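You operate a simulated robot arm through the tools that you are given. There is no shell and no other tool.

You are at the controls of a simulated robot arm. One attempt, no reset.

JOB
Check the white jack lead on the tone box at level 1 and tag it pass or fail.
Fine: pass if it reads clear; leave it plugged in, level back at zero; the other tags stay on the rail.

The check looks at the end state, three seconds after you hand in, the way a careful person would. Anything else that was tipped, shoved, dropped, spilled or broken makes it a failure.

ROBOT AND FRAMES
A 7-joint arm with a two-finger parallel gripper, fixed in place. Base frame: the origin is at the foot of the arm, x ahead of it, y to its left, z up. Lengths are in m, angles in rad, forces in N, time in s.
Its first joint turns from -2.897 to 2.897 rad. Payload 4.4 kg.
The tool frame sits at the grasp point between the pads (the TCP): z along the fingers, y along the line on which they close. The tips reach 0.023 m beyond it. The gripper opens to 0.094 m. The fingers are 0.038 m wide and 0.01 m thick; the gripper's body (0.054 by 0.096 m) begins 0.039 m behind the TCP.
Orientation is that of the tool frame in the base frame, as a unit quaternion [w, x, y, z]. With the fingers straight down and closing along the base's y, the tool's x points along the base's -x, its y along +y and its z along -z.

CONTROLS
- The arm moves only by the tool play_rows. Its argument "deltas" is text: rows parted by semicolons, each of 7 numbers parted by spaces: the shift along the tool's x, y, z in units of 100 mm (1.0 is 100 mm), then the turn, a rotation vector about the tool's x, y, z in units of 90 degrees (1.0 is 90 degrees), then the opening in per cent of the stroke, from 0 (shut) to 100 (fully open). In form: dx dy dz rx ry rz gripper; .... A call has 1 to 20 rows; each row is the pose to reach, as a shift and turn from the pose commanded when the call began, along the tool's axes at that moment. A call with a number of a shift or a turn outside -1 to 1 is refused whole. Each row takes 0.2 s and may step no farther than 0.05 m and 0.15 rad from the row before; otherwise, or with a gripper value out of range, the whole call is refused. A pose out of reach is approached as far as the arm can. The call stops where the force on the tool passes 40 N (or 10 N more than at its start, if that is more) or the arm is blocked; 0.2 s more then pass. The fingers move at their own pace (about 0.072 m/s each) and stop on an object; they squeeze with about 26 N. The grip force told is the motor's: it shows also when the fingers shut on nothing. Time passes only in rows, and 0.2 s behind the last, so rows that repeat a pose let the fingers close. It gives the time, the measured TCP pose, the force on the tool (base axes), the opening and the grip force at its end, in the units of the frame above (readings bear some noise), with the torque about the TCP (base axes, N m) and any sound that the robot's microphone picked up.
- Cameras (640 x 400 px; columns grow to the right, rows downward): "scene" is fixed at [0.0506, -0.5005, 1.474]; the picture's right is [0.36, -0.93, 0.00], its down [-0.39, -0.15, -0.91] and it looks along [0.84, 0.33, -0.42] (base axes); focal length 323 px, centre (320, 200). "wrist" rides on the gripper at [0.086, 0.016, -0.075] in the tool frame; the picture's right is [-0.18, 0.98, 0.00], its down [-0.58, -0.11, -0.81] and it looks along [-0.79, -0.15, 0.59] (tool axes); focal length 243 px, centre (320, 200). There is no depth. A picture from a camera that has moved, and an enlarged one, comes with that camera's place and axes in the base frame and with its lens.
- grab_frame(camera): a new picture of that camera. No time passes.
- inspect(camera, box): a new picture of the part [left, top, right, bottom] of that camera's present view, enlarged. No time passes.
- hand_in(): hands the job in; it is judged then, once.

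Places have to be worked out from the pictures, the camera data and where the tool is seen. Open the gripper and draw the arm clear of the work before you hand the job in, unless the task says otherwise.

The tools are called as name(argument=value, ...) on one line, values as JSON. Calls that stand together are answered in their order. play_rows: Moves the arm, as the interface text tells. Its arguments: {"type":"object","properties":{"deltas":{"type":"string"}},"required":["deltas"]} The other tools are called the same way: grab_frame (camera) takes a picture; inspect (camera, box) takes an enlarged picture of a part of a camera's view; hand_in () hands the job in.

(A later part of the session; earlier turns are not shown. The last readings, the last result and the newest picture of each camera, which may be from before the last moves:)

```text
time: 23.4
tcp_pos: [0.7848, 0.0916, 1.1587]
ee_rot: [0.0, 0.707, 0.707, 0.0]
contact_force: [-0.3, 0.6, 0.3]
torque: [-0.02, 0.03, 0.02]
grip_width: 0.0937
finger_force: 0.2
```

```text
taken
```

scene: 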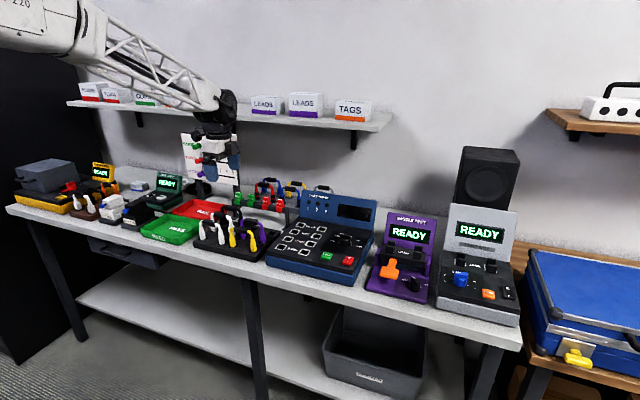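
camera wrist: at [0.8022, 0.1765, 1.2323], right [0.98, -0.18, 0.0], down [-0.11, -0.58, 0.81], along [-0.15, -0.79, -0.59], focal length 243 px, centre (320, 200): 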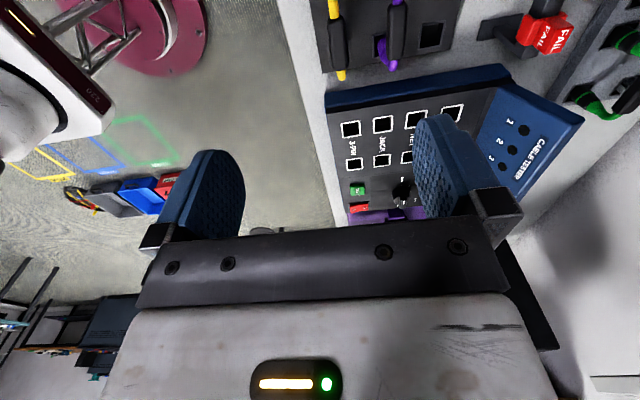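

I continue to directly above the plain white lead (target x 0.798, y 0.193), where it should appear at the top of the wrist picture.

play_rows(deltas="0.45 0.1 0 0 0 0 100; 0.9 0.135 0 0 0 0 100; 1 0.135 0 0 0 0 100; 1 0.135 0 0 0 0 100")

grab_frame(camera="wrist")

inspect(camera="wrist", box=[240, 0, 440, 125])

inspect(camera="scene", box=[190, 190, 270, 240])

```text
time: 24.4
tcp_pos: [0.7987, 0.1908, 1.1582]
ee_rot: [0.001, 0.707, 0.707, 0.0]
contact_force: [-0.6, 0.0, -0.4]
torque: [0.01, -0.02, 0.0]
grip_width: 0.0938
finger_force: 0.0
```

```text
taken
camera wrist: at [0.8156, 0.2765, 1.2321], right [0.98, -0.18, 0.0], down [-0.11, -0.58, 0.81], along [-0.15, -0.79, -0.59], focal length 243 px, centre (320, 200)
```

wrist: 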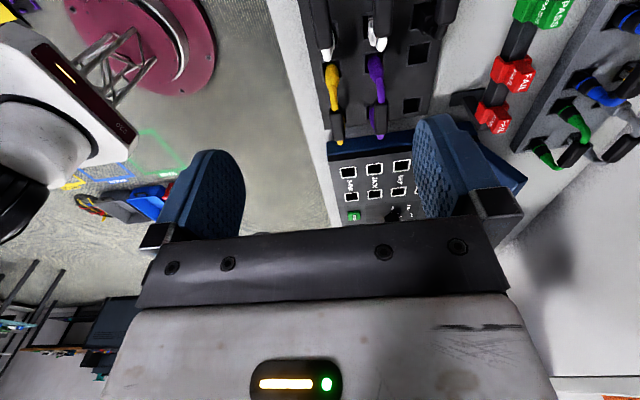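

```text
3.20 times, centred on (340, 62) of wrist
camera zoom: at [0.8156, 0.2765, 1.2321], right [0.98, -0.18, 0.0], down [-0.11, -0.58, 0.81], along [-0.15, -0.79, -0.59], focal length 776 px, centre (256, 640)
```

zoom: 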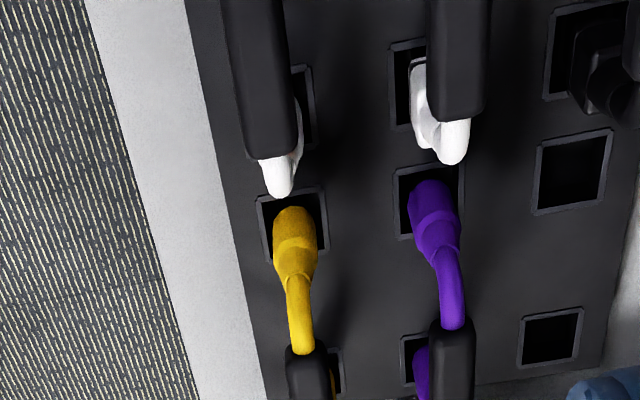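

```text
8.00 times, centred on (230, 215) of scene
camera zoom: at [0.0506, -0.5005, 1.474], right [0.36, -0.93, 0.0], down [-0.39, -0.15, -0.91], along [0.84, 0.33, -0.42], focal length 2580 px, centre (1040, 80)
```

zoom: 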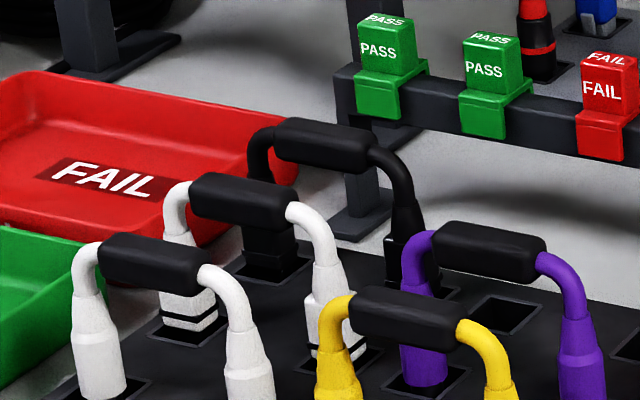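

The handle runs along y, with centre at about (0.800, 0.194, 0.945) and a width near 18 mm. I narrow the gripper to about 40 mm and descend partway, staying clear of the neighbouring lead.

play_rows(deltas="0.03 0.013 0.2 0 0 0 42; 0.03 0.013 0.5 0 0 0 42; 0.03 0.013 0.8 0 0 0 42; 0.03 0.013 1 0 0 0 42; 0.03 0.013 1 0 0 0 42; 0.03 0.013 1 0 0 0 42")

grab_frame(camera="wrist")

inspect(camera="scene", box=[180, 170, 276, 230])

```text
time: 25.8
tcp_pos: [0.7999, 0.1938, 1.0584]
ee_rot: [-0.001, 0.707, 0.707, 0.0]
contact_force: [-0.1, 0.4, 0.7]
torque: [0.0, -0.01, -0.01]
grip_width: 0.0396
finger_force: 0.0
```

```text
taken
camera wrist: at [0.8168, 0.2795, 1.1326], right [0.98, -0.18, 0.0], down [-0.11, -0.58, 0.81], along [-0.15, -0.79, -0.59], focal length 243 px, centre (320, 200)
```

wrist: 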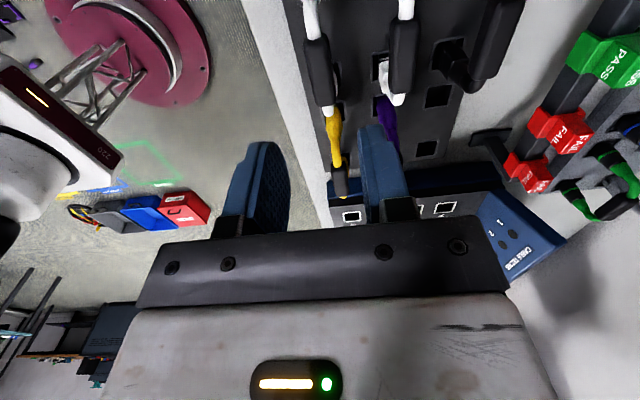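

```text
6.67 times, centred on (228, 200) of scene
camera zoom: at [0.0506, -0.5005, 1.474], right [0.36, -0.93, 0.0], down [-0.39, -0.15, -0.91], along [0.84, 0.33, -0.42], focal length 2150 px, centre (933, 200)
```

zoom: 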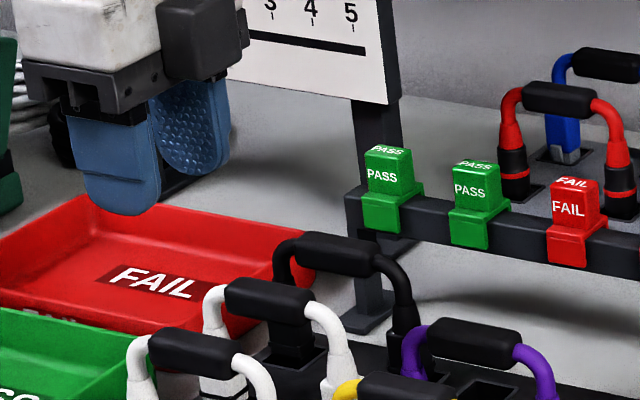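

inspect(camera="wrist", box=[270, 0, 430, 100])

```text
4.00 times, centred on (350, 50) of wrist
camera zoom: at [0.8168, 0.2795, 1.1326], right [0.98, -0.18, 0.0], down [-0.11, -0.58, 0.81], along [-0.15, -0.79, -0.59], focal length 970 px, centre (200, 800)
```

zoom: 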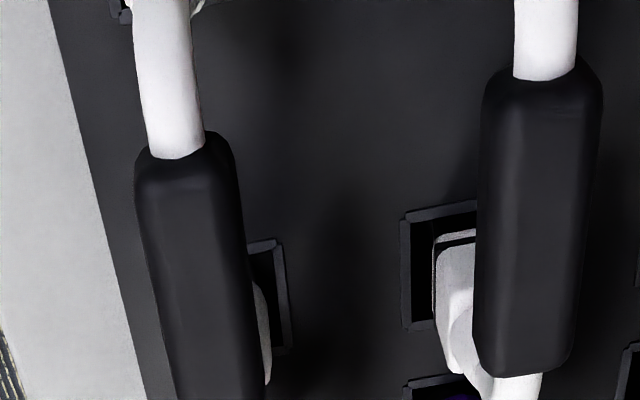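

The handle is centred under the fingers (x ≈ 0.801, y ≈ 0.191). I descend the remaining distance to grip height.

play_rows(deltas="-0.015 0.01 0.25 0 0 0 42; -0.015 0.01 0.5 0 0 0 42; -0.015 0.01 0.7 0 0 0 42; -0.015 0.01 0.9 0 0 0 42; -0.015 0.01 1 0 0 0 42; -0.015 0.01 1 0 0 0 42")

play_rows(deltas="0 0 0.06 0 0 0 42; 0 0 0.11 0 0 0 42; 0 0 0.11 0 0 0 42")

grab_frame(camera="wrist")

inspect(camera="scene", box=[172, 190, 268, 250])

```text
time: 27.2
tcp_pos: [0.8007, 0.1928, 0.9592]
ee_rot: [0.001, 0.707, 0.707, 0.0]
contact_force: [0.1, 0.1, 0.4]
torque: [-0.02, 0.03, 0.01]
grip_width: 0.0396
finger_force: 0.0
```

```text
time: 28.0
tcp_pos: [0.8007, 0.1919, 0.9459]
ee_rot: [0.0, 0.706, 0.708, 0.0]
contact_force: [-0.7, 1.3, -0.7]
torque: [0.01, 0.03, -0.03]
grip_width: 0.0394
finger_force: 0.0
```

```text
taken
camera wrist: at [0.8177, 0.2778, 1.0213], right [0.98, -0.18, 0.0], down [-0.11, -0.58, 0.81], along [-0.15, -0.79, -0.59], focal length 243 px, centre (320, 200)
```

wrist: 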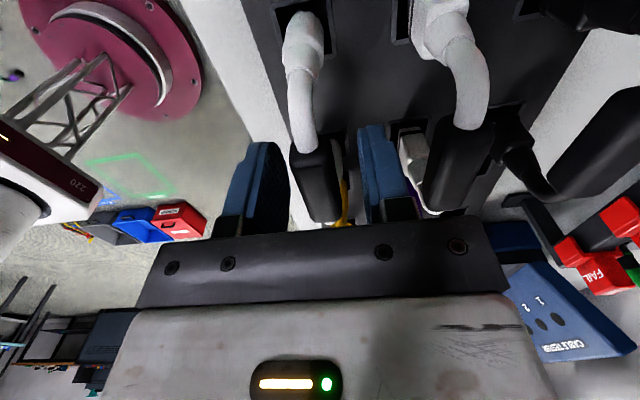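

```text
6.67 times, centred on (220, 220) of scene
camera zoom: at [0.0506, -0.5005, 1.474], right [0.36, -0.93, 0.0], down [-0.39, -0.15, -0.91], along [0.84, 0.33, -0.42], focal length 2150 px, centre (987, 67)
```

zoom: 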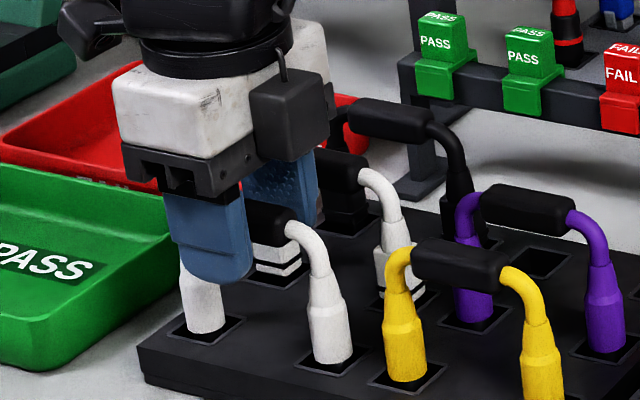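

The handle sits between the fingers. I close the grip.

play_rows(deltas="0 0 0 0 0 0 20; 0 0 0 0 0 0 0; 0 0 0 0 0 0 0; 0 0 0 0 0 0 0")

grab_frame(camera="wrist")

```text
time: 29.0
tcp_pos: [0.8, 0.1923, 0.9473]
ee_rot: [-0.001, 0.707, 0.707, 0.0]
contact_force: [0.9, 0.1, -0.8]
torque: [0.0, -0.02, 0.02]
grip_width: 0.0172
finger_force: 26.2
```

```text
taken
camera wrist: at [0.8178, 0.2778, 1.0213], right [0.98, -0.18, 0.0], down [-0.11, -0.58, 0.81], along [-0.15, -0.79, -0.59], focal length 243 px, centre (320, 200)
```

wrist: 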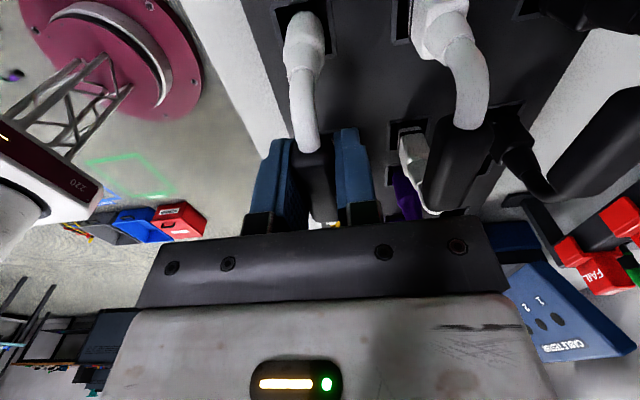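

Gripped at 17 mm. I lift straight up gently and watch the forces.

play_rows(deltas="0 0 -0.05 0 0 0 0; 0 0 -0.15 0 0 0 0; 0 0 -0.3 0 0 0 0; 0 0 -0.5 0 0 0 0; 0 0 -0.7 0 0 0 0; 0 0 -0.7 0 0 0 0")

inspect(camera="scene", box=[172, 180, 268, 240])

grab_frame(camera="wrist")

```text
time: 30.4
tcp_pos: [0.8012, 0.1926, 1.0172]
ee_rot: [0.0, 0.707, 0.707, 0.0]
contact_force: [0.3, 0.2, -0.4]
torque: [0.02, 0.02, -0.01]
grip_width: 0.0177
finger_force: 26.5
```

```text
6.67 times, centred on (220, 210) of scene
camera zoom: at [0.0506, -0.5005, 1.474], right [0.36, -0.93, 0.0], down [-0.39, -0.15, -0.91], along [0.84, 0.33, -0.42], focal length 2150 px, centre (987, 133)
```

zoom: 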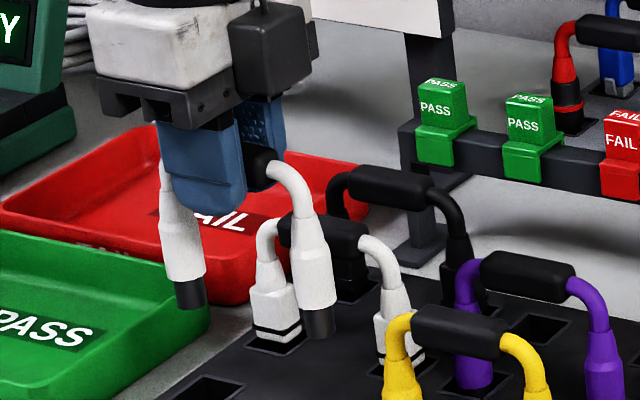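

```text
taken
camera wrist: at [0.8181, 0.2777, 1.091], right [0.98, -0.18, 0.0], down [-0.11, -0.58, 0.81], along [-0.15, -0.79, -0.59], focal length 243 px, centre (320, 200)
```

wrist: 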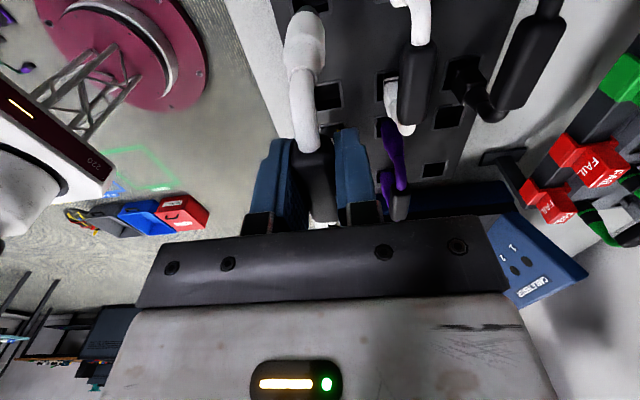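

The lead came out cleanly. Its plug has a black round insert below the barrel; I zoom in on the tips.

inspect(camera="scene", box=[195, 210, 235, 235])

inspect(camera="wrist", box=[260, 0, 360, 100])

```text
16.00 times, centred on (215, 222) of scene
camera zoom: at [0.0506, -0.5005, 1.474], right [0.36, -0.93, 0.0], down [-0.39, -0.15, -0.91], along [0.84, 0.33, -0.42], focal length 5161 px, centre (2000, -160)
```

zoom: 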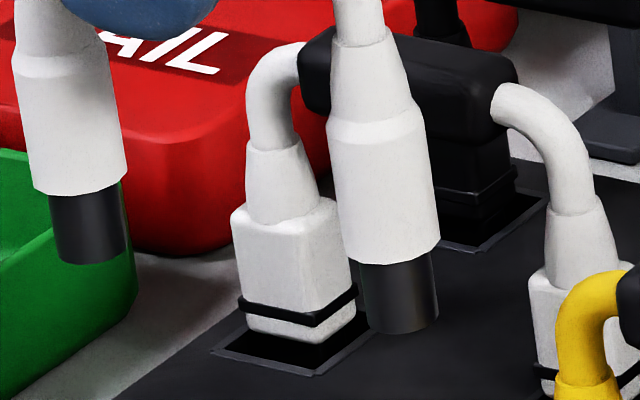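

```text
4.00 times, centred on (310, 50) of wrist
camera zoom: at [0.8181, 0.2777, 1.091], right [0.98, -0.18, 0.0], down [-0.11, -0.58, 0.81], along [-0.15, -0.79, -0.59], focal length 970 px, centre (360, 800)
```

zoom: 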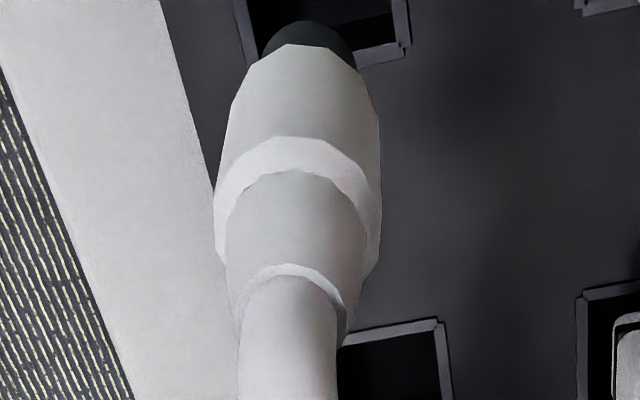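

The insert is a metallic round shaft. For certainty about the plug type I'll lift clear and tilt the lead so the scene camera can see the plug ends from below.

play_rows(deltas="0 0 -0.3 0 0 0 0; 0 0 -0.6 0 0 0 0; 0 0 -0.9 0 0 0 0; 0 0 -1 0 0 0 0; 0 0 -1 0 0 0 0")

play_rows(deltas="0 -0.2 -0.3 0 0 0 0; 0 -0.4 -0.6 0 0 0 0; 0 -0.7 -0.9 0 0 0 0; 0 -1 -1 0 0 0 0; 0 -1 -1 0 0 0 0")

play_rows(deltas="0 0 0 0.07 0 0 0; 0 0 0 0.14 0 0 0; 0 0 0 0.21 0 0 0; 0 0 0 0.28 0 0 0; 0 0 0 0.35 0 0 0; 0 0 0 0.42 0 0 0; 0 0 0 0.5 0 0 0; 0 0 0 0.5 0 0 0")

grab_frame(camera="scene")

```text
time: 31.6
tcp_pos: [0.8014, 0.1922, 1.1175]
ee_rot: [0.0, 0.707, 0.707, 0.001]
contact_force: [0.2, 1.2, -0.9]
torque: [-0.05, 0.01, -0.01]
grip_width: 0.0175
finger_force: 25.7
```

```text
time: 32.8
tcp_pos: [0.7013, 0.1913, 1.2168]
ee_rot: [-0.001, 0.707, 0.707, 0.0]
contact_force: [-0.1, -0.1, -0.3]
torque: [-0.05, 0.0, 0.0]
grip_width: 0.0175
finger_force: 26.2
```

```text
time: 34.6
tcp_pos: [0.7006, 0.1923, 1.2174]
ee_rot: [-0.271, 0.653, 0.653, -0.27]
contact_force: [0.8, 0.1, -1.5]
torque: [0.01, -0.03, -0.01]
grip_width: 0.0174
finger_force: 26.2
```

```text
taken
```

scene: 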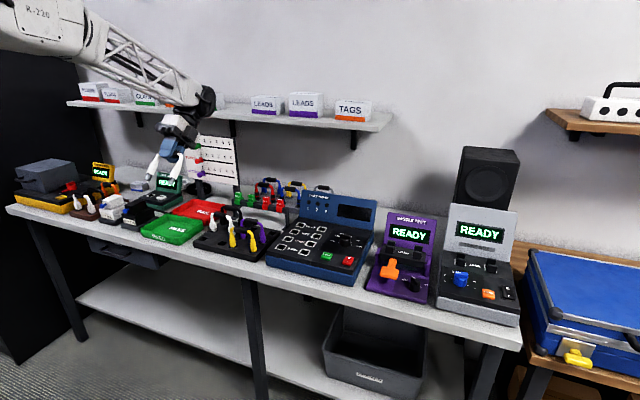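

inspect(camera="scene", box=[138, 150, 202, 190])

inspect(camera="scene", box=[142, 165, 174, 185])

grab_frame(camera="wrist")

```text
10.00 times, centred on (170, 170) of scene
camera zoom: at [0.0506, -0.5005, 1.474], right [0.36, -0.93, 0.0], down [-0.39, -0.15, -0.91], along [0.84, 0.33, -0.42], focal length 3226 px, centre (1820, 500)
```

zoom: 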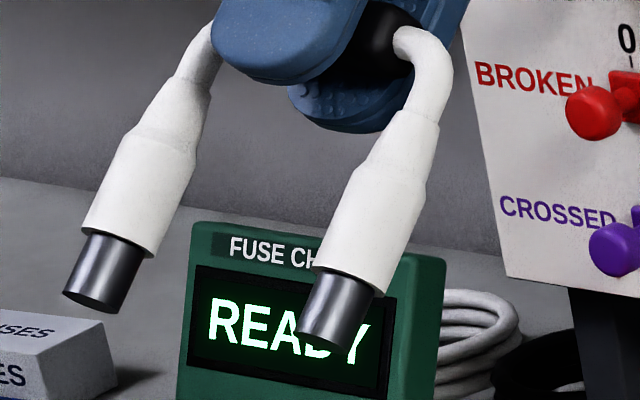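

```text
16.00 times, centred on (158, 175) of scene
camera zoom: at [0.0506, -0.5005, 1.474], right [0.36, -0.93, 0.0], down [-0.39, -0.15, -0.91], along [0.84, 0.33, -0.42], focal length 5161 px, centre (2912, 600)
```

zoom: 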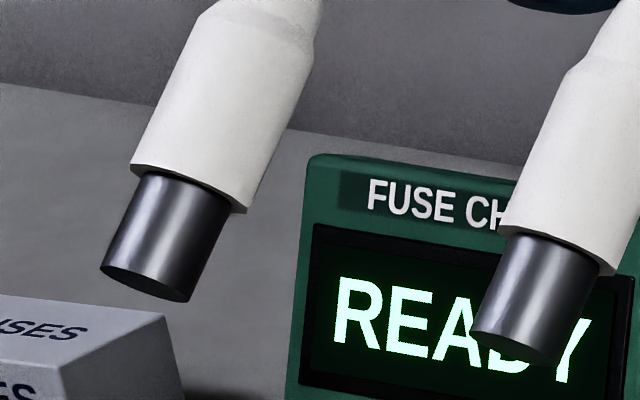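

```text
taken
camera wrist: at [0.7662, 0.2781, 1.2578], right [0.69, -0.18, -0.7], down [0.49, -0.58, 0.65], along [-0.52, -0.79, -0.31], focal length 243 px, centre (320, 200)
```

wrist: 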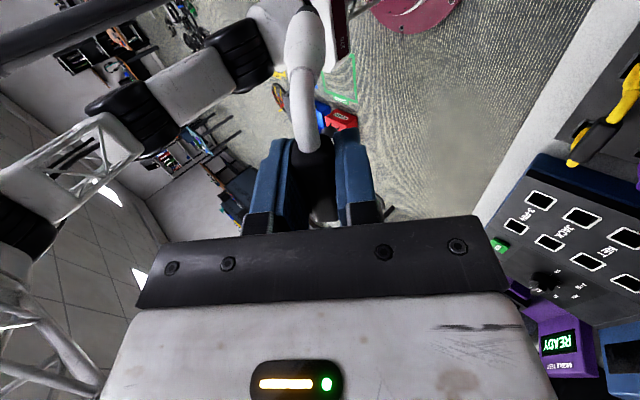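

The plug shaft is a round metal cylinder; I need to see its end face, so I tilt further.

play_rows(deltas="0 0 0 0.08 0 0 0; 0 0 0 0.16 0 0 0; 0 0 0 0.24 0 0 0; 0 0 0 0.32 0 0 0; 0 0 0 0.4 0 0 0; 0 0 0 0.4 0 0 0")

inspect(camera="scene", box=[130, 140, 210, 190])

```text
time: 36.0
tcp_pos: [0.6861, 0.1889, 1.1813]
ee_rot: [-0.331, 0.625, 0.625, -0.331]
contact_force: [0.1, -0.1, -1.1]
torque: [-0.01, 0.01, -0.03]
grip_width: 0.0175
finger_force: 26.2
out of reach, approached as far as the arm can: row 2, 3, 4, 5, 6
```

```text
8.00 times, centred on (170, 165) of scene
camera zoom: at [0.0506, -0.5005, 1.474], right [0.36, -0.93, 0.0], down [-0.39, -0.15, -0.91], along [0.84, 0.33, -0.42], focal length 2580 px, centre (1520, 480)
```

zoom: 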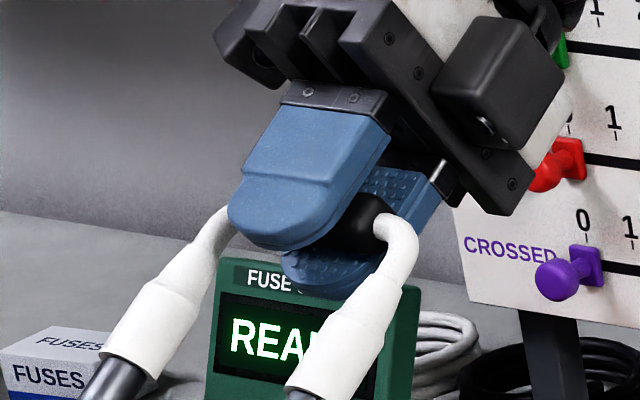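

inspect(camera="scene", box=[134, 180, 182, 210])

inspect(camera="scene", box=[134, 185, 150, 195])

```text
13.33 times, centred on (158, 195) of scene
camera zoom: at [0.0506, -0.5005, 1.474], right [0.36, -0.93, 0.0], down [-0.39, -0.15, -0.91], along [0.84, 0.33, -0.42], focal length 4301 px, centre (2480, 267)
```

zoom: 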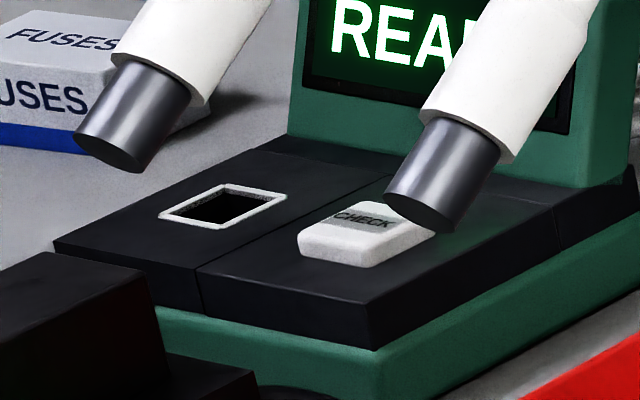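

```text
16.00 times, centred on (142, 190) of scene
camera zoom: at [0.0506, -0.5005, 1.474], right [0.36, -0.93, 0.0], down [-0.39, -0.15, -0.91], along [0.84, 0.33, -0.42], focal length 5161 px, centre (3168, 360)
```

zoom: 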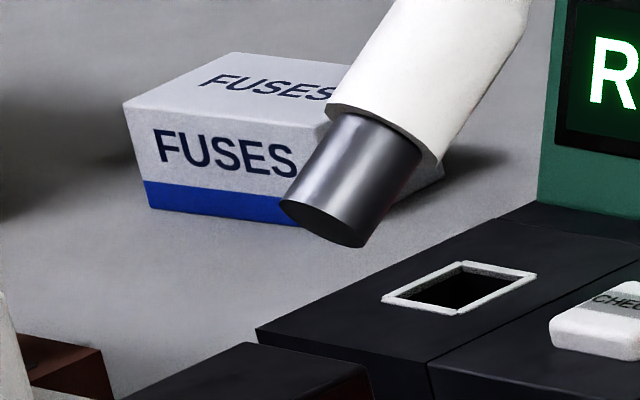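

The shaft is a solid round metal pin, which is a jack plug (the banded square-bodied white one is another type). I rotate back upright.

play_rows(deltas="0 0 0 -0.08 0 0 0; 0 0 0 -0.16 0 0 0; 0 0 0 -0.24 0 0 0; 0 0 0 -0.32 0 0 0; 0 0 0 -0.4 0 0 0; 0 0 0 -0.4 0 0 0")

```text
time: 37.4
tcp_pos: [0.6865, 0.1904, 1.1818]
ee_rot: [-0.121, 0.697, 0.697, -0.121]
contact_force: [0.5, 0.0, 0.0]
torque: [0.02, 0.02, -0.02]
grip_width: 0.0176
finger_force: 25.5
```

The commanded pose was clipped to the reached one; 19.7° of tilt remain. I remove it and then rise.

play_rows(deltas="0 0 0 -0.08 0 0 0; 0 0 0 -0.16 0 0 0; 0 0 0 -0.219 0 0 0; 0 0 0 -0.219 0 0 0")

inspect(camera="scene", box=[130, 140, 210, 190])

grab_frame(camera="wrist")

```text
time: 38.4
tcp_pos: [0.6872, 0.1908, 1.1823]
ee_rot: [0.0, 0.707, 0.707, 0.0]
contact_force: [-0.2, -0.3, -0.6]
torque: [0.02, 0.02, -0.01]
grip_width: 0.0178
finger_force: 25.9
```

```text
8.00 times, centred on (170, 165) of scene
camera zoom: at [0.0506, -0.5005, 1.474], right [0.36, -0.93, 0.0], down [-0.39, -0.15, -0.91], along [0.84, 0.33, -0.42], focal length 2580 px, centre (1520, 480)
```

zoom: 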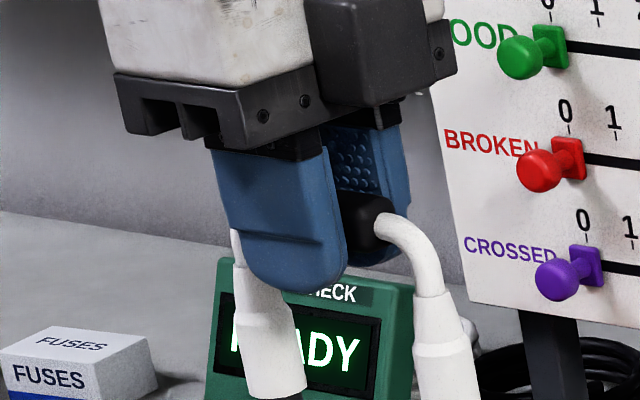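

```text
taken
camera wrist: at [0.7035, 0.2754, 1.2563], right [0.98, -0.18, 0.0], down [-0.11, -0.58, 0.81], along [-0.15, -0.79, -0.59], focal length 243 px, centre (320, 200)
```

wrist: 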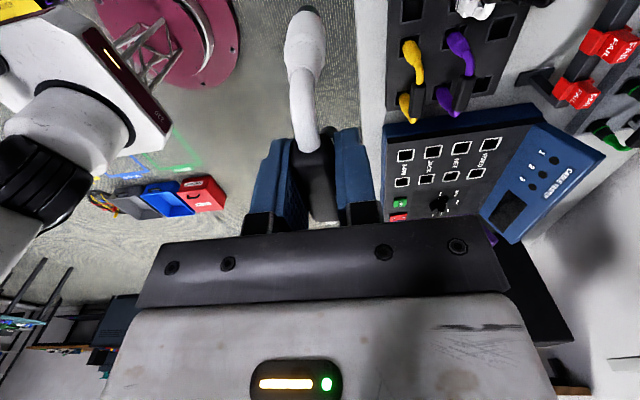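

Upright again with the lead unmoved in the grip. I travel in front of the displays towards the tone box at this height.

play_rows(deltas="-0.4 0 -0.1 0 0 0 0; -0.8 0 -0.2 0 0 0 0; -1 0 -0.2 0 0 0 0")

play_rows(deltas="-0.4 0 0 0 0 0 0; -0.8 0 0 0 0 0 0; -1 0 0 0 0 0 0")

play_rows(deltas="-0.4 0 0 0 0 0 0; -0.8 0 0 0 0 0 0; -1 0 0 0 0 0 0")

play_rows(deltas="-0.4 0 0 0 0 0 0; -0.8 0 0 0 0 0 0; -1 0 0 0 0 0 0")

play_rows(deltas="-0.4 0 0 0 0 0 0; -0.8 0 0 0 0 0 0; -1 0 0 0 0 0 0")

play_rows(deltas="-0.4 0 0 0 0 0 0; -0.8 0 0 0 0 0 0; -1 0 0 0 0 0 0")

play_rows(deltas="-0.4 0 0 0 0 0 0; -0.8 0 0 0 0 0 0; -1 0 0 0 0 0 0")

play_rows(deltas="-0.4 0 0 0 0 0 0; -0.8 0 0 0 0 0 0; -1 0 0 0 0 0 0")

play_rows(deltas="-0.31 0.3 0 0 0 0 0; -0.31 0.7 0 0 0 0 0; -0.31 1 0 0 0 0 0; -0.31 1 0 0 0 0 0")

grab_frame(camera="scene")

grab_frame(camera="wrist")

```text
time: 39.2
tcp_pos: [0.6864, 0.0891, 1.2014]
ee_rot: [-0.001, 0.707, 0.707, -0.001]
contact_force: [0.4, -0.6, -1.5]
torque: [0.02, -0.02, 0.01]
grip_width: 0.0179
finger_force: 26.0
```

```text
time: 40.0
tcp_pos: [0.6876, -0.0103, 1.2015]
ee_rot: [-0.001, 0.707, 0.707, -0.001]
contact_force: [0.0, 0.6, -0.7]
torque: [0.02, -0.02, -0.01]
grip_width: 0.0177
finger_force: 26.2
```

```text
time: 40.8
tcp_pos: [0.6855, -0.1102, 1.201]
ee_rot: [-0.001, 0.707, 0.707, -0.001]
contact_force: [-0.1, 0.1, -1.1]
torque: [0.04, -0.01, 0.01]
grip_width: 0.0175
finger_force: 26.6
```

```text
time: 41.6
tcp_pos: [0.6872, -0.2115, 1.2028]
ee_rot: [-0.001, 0.707, 0.707, -0.001]
contact_force: [-0.4, -1.2, -0.8]
torque: [0.02, -0.02, -0.01]
grip_width: 0.0173
finger_force: 25.6
```

```text
time: 42.4
tcp_pos: [0.6863, -0.3117, 1.2032]
ee_rot: [-0.001, 0.707, 0.707, -0.001]
contact_force: [0.1, -0.1, -0.5]
torque: [0.06, -0.02, 0.02]
grip_width: 0.0175
finger_force: 26.4
```

```text
time: 43.2
tcp_pos: [0.6877, -0.4101, 1.2029]
ee_rot: [0.0, 0.707, 0.707, 0.0]
contact_force: [-0.2, 0.6, -0.9]
torque: [0.02, -0.01, -0.02]
grip_width: 0.0178
finger_force: 25.6
```

```text
time: 44.0
tcp_pos: [0.6866, -0.511, 1.2027]
ee_rot: [-0.001, 0.707, 0.707, 0.0]
contact_force: [-0.4, 0.8, 0.2]
torque: [0.0, -0.01, 0.01]
grip_width: 0.0175
finger_force: 25.9
```

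```text
time: 44.8
tcp_pos: [0.6868, -0.6097, 1.2039]
ee_rot: [0.0, 0.707, 0.707, -0.001]
contact_force: [-0.4, -0.2, -0.7]
torque: [0.0, -0.01, 0.0]
grip_width: 0.0175
finger_force: 25.8
```

```text
time: 45.8
tcp_pos: [0.7876, -0.6403, 1.2025]
ee_rot: [0.0, 0.707, 0.707, -0.001]
contact_force: [0.5, 1.2, -1.2]
torque: [-0.03, -0.02, 0.05]
grip_width: 0.0177
finger_force: 25.6
```

```text
taken
```

scene: 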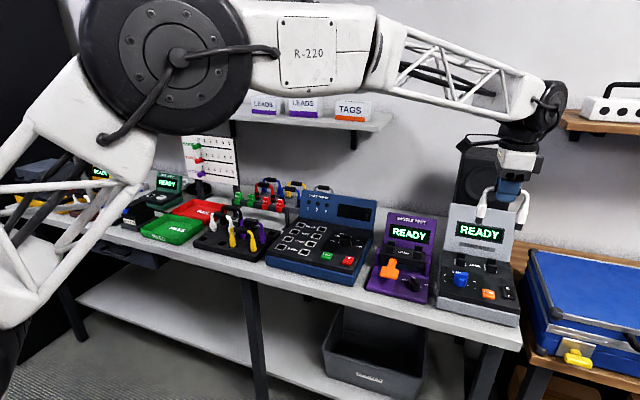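

```text
taken
camera wrist: at [0.8037, -0.5557, 1.277], right [0.98, -0.18, 0.0], down [-0.11, -0.58, 0.81], along [-0.15, -0.79, -0.59], focal length 243 px, centre (320, 200)
```

wrist: 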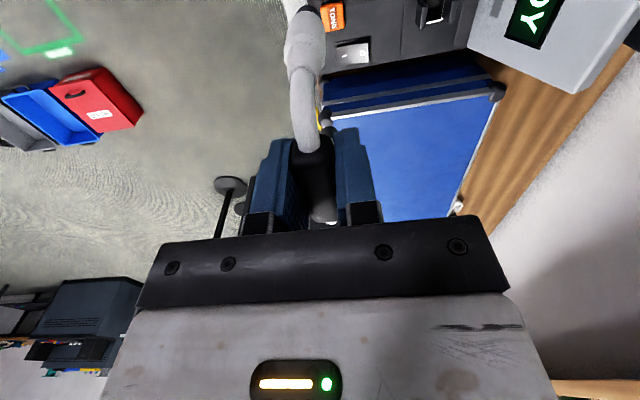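

Now above and in front of the tone box. I zoom in to measure the plug tips relative to the tool before moving over the sockets.

inspect(camera="wrist", box=[240, 0, 400, 100])

inspect(camera="scene", box=[460, 170, 540, 220])

```text
4.00 times, centred on (320, 50) of wrist
camera zoom: at [0.8037, -0.5557, 1.277], right [0.98, -0.18, 0.0], down [-0.11, -0.58, 0.81], along [-0.15, -0.79, -0.59], focal length 970 px, centre (320, 800)
```

zoom: 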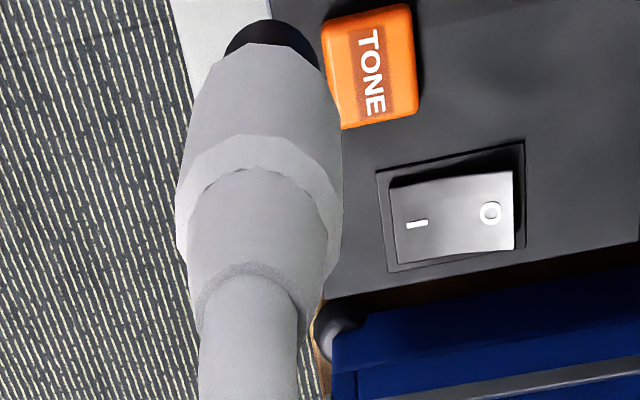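

```text
8.00 times, centred on (500, 195) of scene
camera zoom: at [0.0506, -0.5005, 1.474], right [0.36, -0.93, 0.0], down [-0.39, -0.15, -0.91], along [0.84, 0.33, -0.42], focal length 2580 px, centre (-1120, 240)
```

zoom: 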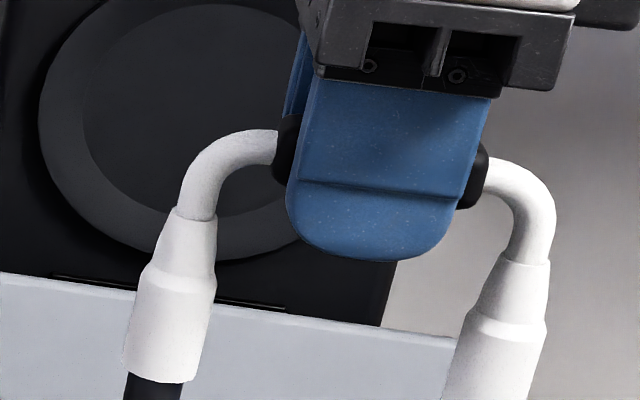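

The barrels are centred within 1–2 mm of the TCP in y and about 1 mm in x, with barrel bottoms about 75 mm below the TCP. I move over the sockets and lower to z ≈ 1.07 to check alignment.

play_rows(deltas="0 0.35 0 0 0 0 0; 0 0.7 0.1 0 0 0 0; 0 1 0.3 0 0 0 0; 0 1 0.3 0 0 0 0")

play_rows(deltas="0 0.2 0.2 0 0 0 0; 0 0.325 0.5 0 0 0 0; 0 0.325 0.9 0 0 0 0; 0 0.325 0.9 0 0 0 0; 0 0.325 0.9 0 0 0 0")

inspect(camera="scene", box=[440, 210, 536, 270])

grab_frame(camera="wrist")

inspect(camera="wrist", box=[240, 0, 400, 100])

```text
time: 46.8
tcp_pos: [0.8869, -0.6411, 1.1728]
ee_rot: [-0.001, 0.707, 0.708, -0.001]
contact_force: [0.8, -0.5, -0.9]
torque: [-0.01, 0.01, 0.01]
grip_width: 0.0171
finger_force: 25.6
```

```text
time: 48.0
tcp_pos: [0.9187, -0.6403, 1.0817]
ee_rot: [0.0, 0.707, 0.707, 0.0]
contact_force: [-0.4, -0.7, -1.6]
torque: [-0.02, 0.0, 0.0]
grip_width: 0.0175
finger_force: 26.4
```

```text
6.67 times, centred on (488, 240) of scene
camera zoom: at [0.0506, -0.5005, 1.474], right [0.36, -0.93, 0.0], down [-0.39, -0.15, -0.91], along [0.84, 0.33, -0.42], focal length 2150 px, centre (-800, -67)
```

zoom: 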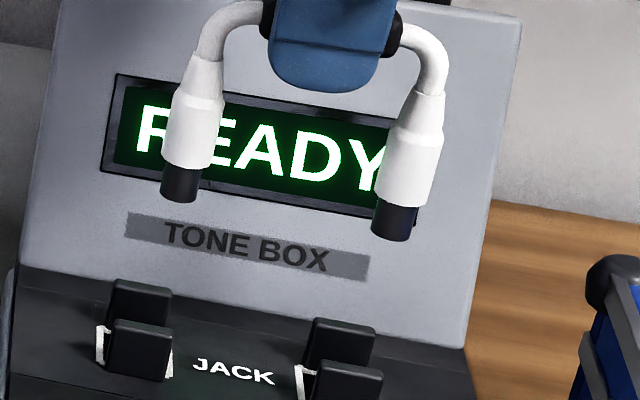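

```text
taken
camera wrist: at [0.9356, -0.5552, 1.1565], right [0.98, -0.18, 0.0], down [-0.11, -0.58, 0.81], along [-0.15, -0.79, -0.59], focal length 243 px, centre (320, 200)
```

wrist: 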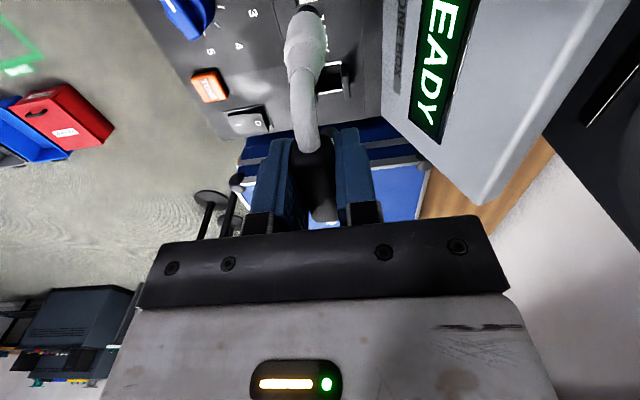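

```text
4.00 times, centred on (320, 50) of wrist
camera zoom: at [0.9356, -0.5552, 1.1565], right [0.98, -0.18, 0.0], down [-0.11, -0.58, 0.81], along [-0.15, -0.79, -0.59], focal length 970 px, centre (320, 800)
```

zoom: 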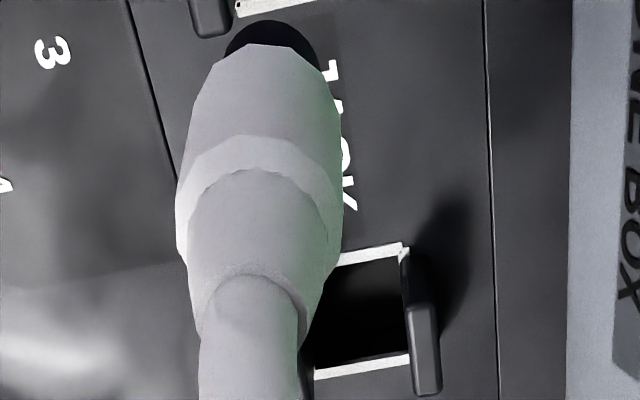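

Tips hang 91 mm below the TCP, centred at y ≈ -0.642 against the sockets' -0.640. I correct by +2 mm in y and +2 mm in x, then descend to just above the holes.

play_rows(deltas="0.02 0.02 0.15 0 0 0 0; 0.02 0.02 0.3 0 0 0 0; 0.02 0.02 0.5 0 0 0 0; 0.02 0.02 0.65 0 0 0 0; 0.02 0.02 0.65 0 0 0 0")

inspect(camera="scene", box=[440, 225, 536, 285])

inspect(camera="wrist", box=[240, 0, 400, 100])

```text
time: 49.2
tcp_pos: [0.9211, -0.6404, 1.0164]
ee_rot: [-0.001, 0.707, 0.707, -0.001]
contact_force: [-0.3, 0.0, -0.5]
torque: [0.0, -0.01, 0.0]
grip_width: 0.0175
finger_force: 26.3
```

```text
6.67 times, centred on (488, 255) of scene
camera zoom: at [0.0506, -0.5005, 1.474], right [0.36, -0.93, 0.0], down [-0.39, -0.15, -0.91], along [0.84, 0.33, -0.42], focal length 2150 px, centre (-800, -167)
```

zoom: 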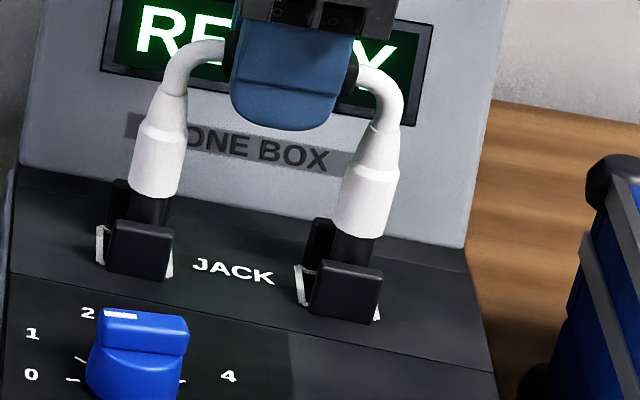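

```text
4.00 times, centred on (320, 50) of wrist
camera zoom: at [0.9378, -0.5535, 1.0908], right [0.98, -0.18, 0.0], down [-0.11, -0.58, 0.81], along [-0.15, -0.79, -0.59], focal length 970 px, centre (320, 800)
```

zoom: 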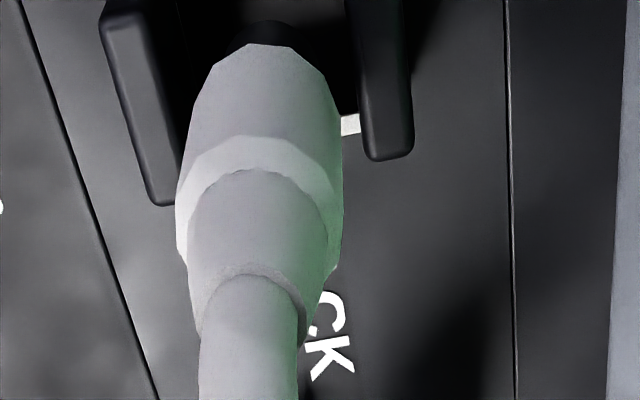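

The shafts are entering between the guide posts; the barrel looks about 2 mm too far in +x. I shift back 2 mm and descend slowly into the sockets.

play_rows(deltas="0 -0.02 0.02 0 0 0 0; 0 -0.02 0.08 0 0 0 0; 0 -0.02 0.14 0 0 0 0; 0 -0.02 0.2 0 0 0 0; 0 -0.02 0.2 0 0 0 0")

inspect(camera="scene", box=[440, 225, 536, 285])

inspect(camera="wrist", box=[240, 0, 400, 100])

```text
time: 50.4
tcp_pos: [0.9181, -0.6388, 0.9958]
ee_rot: [-0.001, 0.707, 0.707, -0.001]
contact_force: [-0.3, 0.2, -0.7]
torque: [0.02, 0.02, 0.01]
grip_width: 0.0176
finger_force: 26.0
```

```text
6.67 times, centred on (488, 255) of scene
camera zoom: at [0.0506, -0.5005, 1.474], right [0.36, -0.93, 0.0], down [-0.39, -0.15, -0.91], along [0.84, 0.33, -0.42], focal length 2150 px, centre (-800, -167)
```

zoom: 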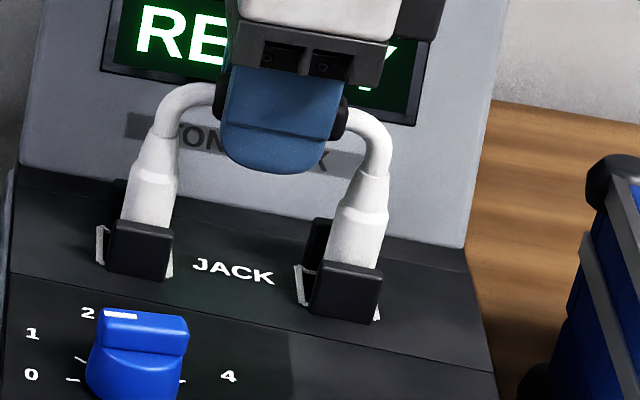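

```text
4.00 times, centred on (320, 50) of wrist
camera zoom: at [0.9358, -0.5535, 1.071], right [0.98, -0.18, 0.0], down [-0.11, -0.58, 0.81], along [-0.15, -0.79, -0.59], focal length 970 px, centre (320, 800)
```

zoom: 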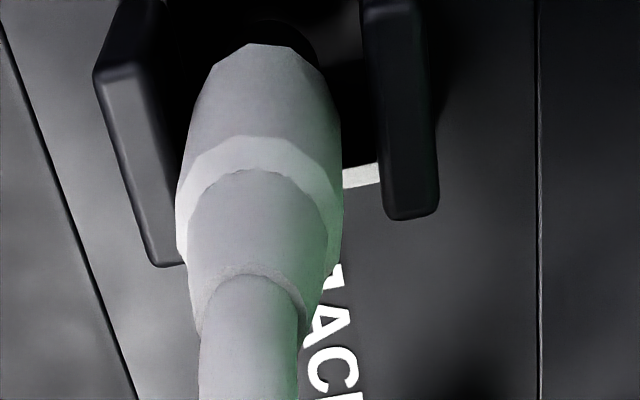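

Well centred with no contact forces. I continue down until seated.

play_rows(deltas="0 0 0.05 0 0 0 0; 0 0 0.1 0 0 0 0; 0 0 0.15 0 0 0 0; 0 0 0.2 0 0 0 0; 0 0 0.2 0 0 0 0")

inspect(camera="scene", box=[440, 225, 536, 285])

inspect(camera="wrist", box=[240, 0, 400, 100])

```text
time: 51.5
tcp_pos: [0.9206, -0.6393, 0.9838]
ee_rot: [0.004, 0.707, 0.707, 0.001]
contact_force: [-1.8, -0.4, 2.2]
torque: [0.02, 0.17, 0.01]
grip_width: 0.0179
finger_force: 26.3
stopped in row 5: the force on the tool passed its limit at 43 N (the readings are from after the stop); the commanded pose is now the measured one
```

```text
6.67 times, centred on (488, 255) of scene
camera zoom: at [0.0506, -0.5005, 1.474], right [0.36, -0.93, 0.0], down [-0.39, -0.15, -0.91], along [0.84, 0.33, -0.42], focal length 2150 px, centre (-800, -167)
```

zoom: 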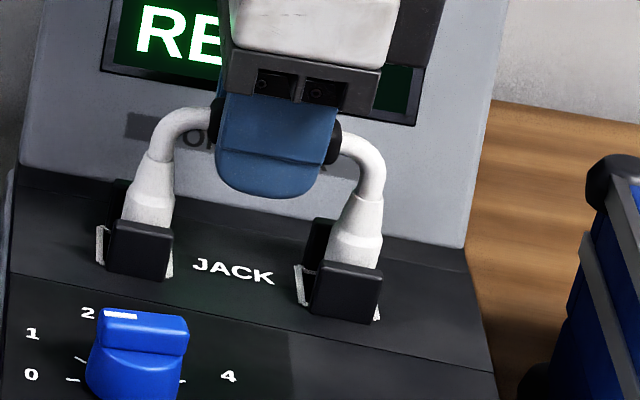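

```text
4.00 times, centred on (320, 50) of wrist
camera zoom: at [0.9367, -0.5536, 1.058], right [0.98, -0.18, 0.01], down [-0.11, -0.58, 0.81], along [-0.15, -0.8, -0.59], focal length 970 px, centre (320, 800)
```

zoom: 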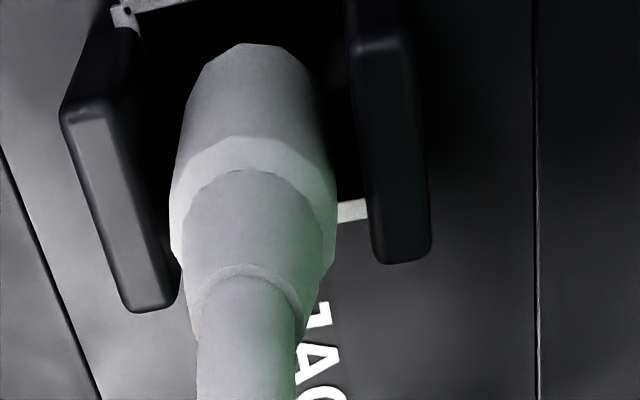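

The descent stopped on firm contact at z 0.984, where the barrel bottoms meet the socket plane, the same seated relation as in the rack. I open the fingers a little and check that the lead stays.

play_rows(deltas="0 0 0 0 0 0 25; 0 0 0 0 0 0 42; 0 0 0 0 0 0 42; 0 0 0 0 0 0 42")

inspect(camera="scene", box=[440, 195, 536, 255])

grab_frame(camera="wrist")

```text
time: 52.5
tcp_pos: [0.9193, -0.6392, 0.9839]
ee_rot: [0.003, 0.708, 0.707, 0.0]
contact_force: [-0.3, 0.6, 0.6]
torque: [0.01, 0.02, -0.01]
grip_width: 0.0398
finger_force: 0.0
```

```text
6.67 times, centred on (488, 225) of scene
camera zoom: at [0.0506, -0.5005, 1.474], right [0.36, -0.93, 0.0], down [-0.39, -0.15, -0.91], along [0.84, 0.33, -0.42], focal length 2150 px, centre (-800, 33)
```

zoom: 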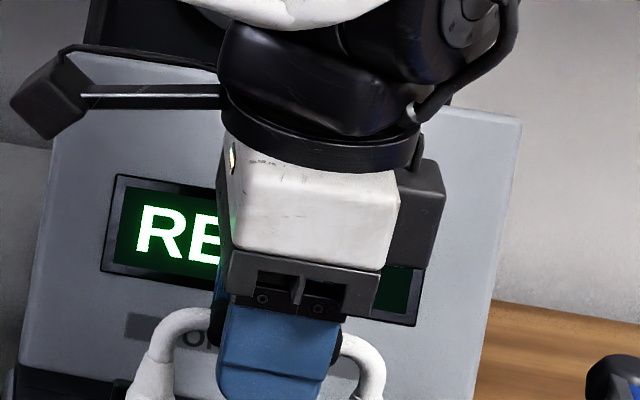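

```text
taken
camera wrist: at [0.9367, -0.5537, 1.0574], right [0.98, -0.18, 0.0], down [-0.11, -0.58, 0.81], along [-0.15, -0.79, -0.59], focal length 243 px, centre (320, 200)
```

wrist: 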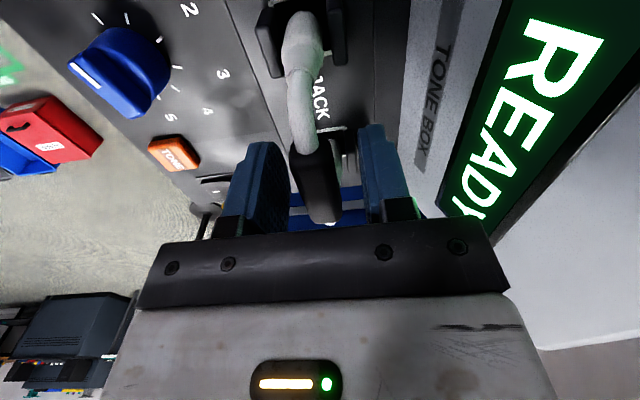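

The lead stays in place. I rise straight up, then back off and check how it sits.

play_rows(deltas="0 0 -0.2 0 0 0 42; 0 0 -0.5 0 0 0 42; 0 0 -0.9 0 0 0 42; 0 0 -1 0 0 0 42; 0 0 -1 0 0 0 42")

play_rows(deltas="0 -0.4 -0.2 0 0 0 42; 0 -0.8 -0.4 0 0 0 42; 0 -1 -0.6 0 0 0 42; 0 -1 -0.6 0 0 0 42")

play_rows(deltas="0 -0.4 0 0 0 0 42; 0.4 -0.6 0 0 0 0 42; 0.7 -0.9 0 0 0 0 42; 0.7 -0.9 0 0 0 0 42")

inspect(camera="scene", box=[430, 190, 542, 310])

grab_frame(camera="scene")

grab_frame(camera="wrist")

```text
time: 53.7
tcp_pos: [0.92, -0.6379, 1.0841]
ee_rot: [0.003, 0.707, 0.707, 0.0]
contact_force: [0.4, -0.1, 0.3]
torque: [-0.01, -0.02, -0.02]
grip_width: 0.0393
finger_force: 0.0
```

```text
time: 54.7
tcp_pos: [0.8188, -0.6397, 1.144]
ee_rot: [0.002, 0.708, 0.707, 0.0]
contact_force: [-0.1, 0.1, 0.4]
torque: [0.0, 0.03, 0.0]
grip_width: 0.0395
finger_force: 0.0
```

```text
time: 55.7
tcp_pos: [0.7298, -0.5705, 1.1428]
ee_rot: [0.002, 0.707, 0.707, 0.001]
contact_force: [-0.1, -0.7, -0.2]
torque: [-0.02, 0.03, -0.02]
grip_width: 0.0396
finger_force: 0.1
```

```text
3.33 times, centred on (486, 250) of scene
camera zoom: at [0.0506, -0.5005, 1.474], right [0.36, -0.93, 0.0], down [-0.39, -0.15, -0.91], along [0.84, 0.33, -0.42], focal length 1075 px, centre (-233, 33)
```

zoom: 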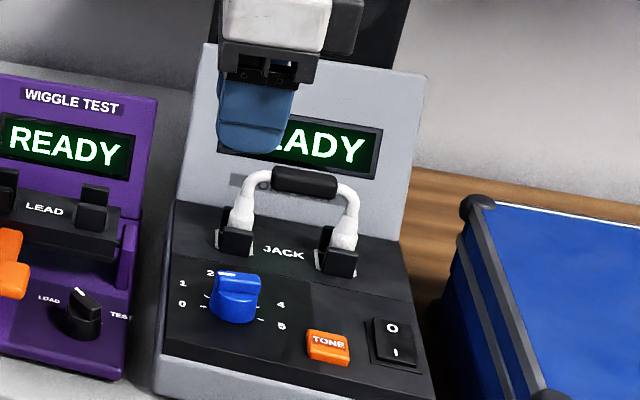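

```text
taken
```

scene: 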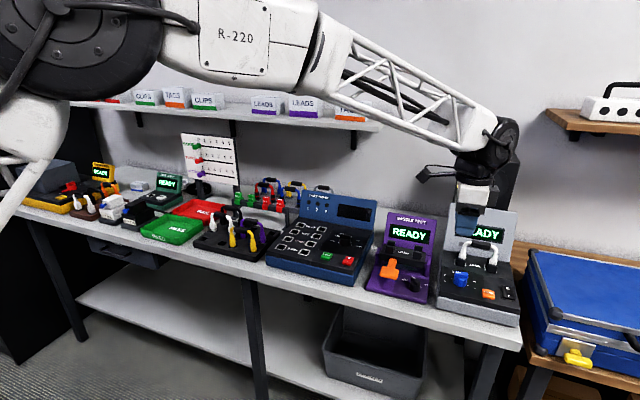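

```text
taken
camera wrist: at [0.7462, -0.4838, 1.2169], right [0.98, -0.18, 0.0], down [-0.11, -0.58, 0.81], along [-0.15, -0.8, -0.59], focal length 243 px, centre (320, 200)
```

wrist: 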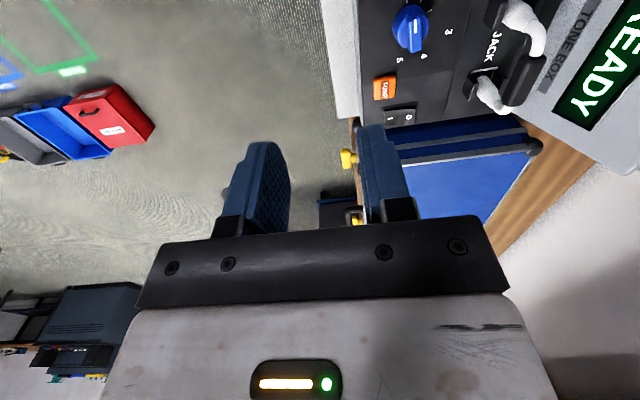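

inspect(camera="scene", box=[448, 235, 528, 285])

inspect(camera="wrist", box=[370, 0, 550, 112])

```text
8.00 times, centred on (488, 260) of scene
camera zoom: at [0.0506, -0.5005, 1.474], right [0.36, -0.93, 0.0], down [-0.39, -0.15, -0.91], along [0.84, 0.33, -0.42], focal length 2580 px, centre (-1024, -280)
```

zoom: 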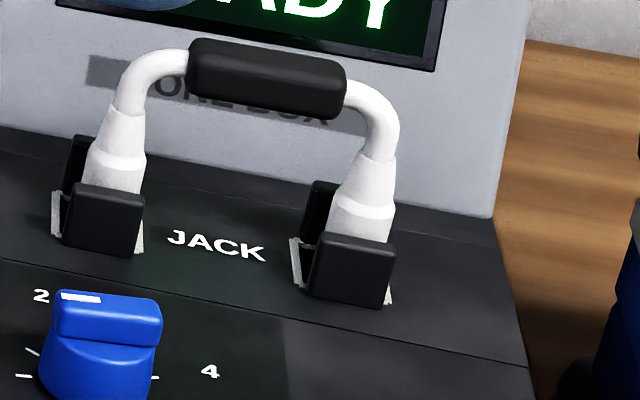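

```text
3.56 times, centred on (460, 56) of wrist
camera zoom: at [0.7462, -0.4838, 1.2169], right [0.98, -0.18, 0.0], down [-0.11, -0.58, 0.81], along [-0.15, -0.8, -0.59], focal length 863 px, centre (-178, 712)
```

zoom: 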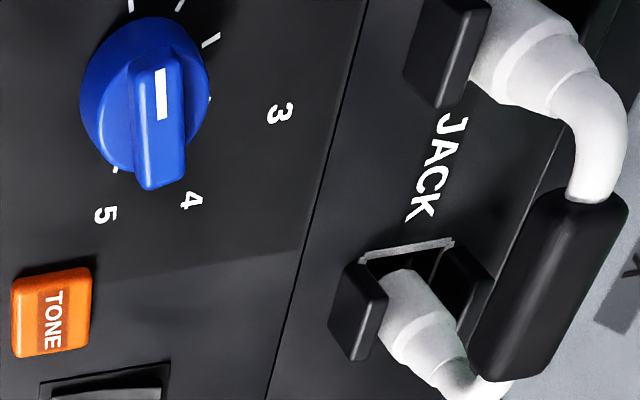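

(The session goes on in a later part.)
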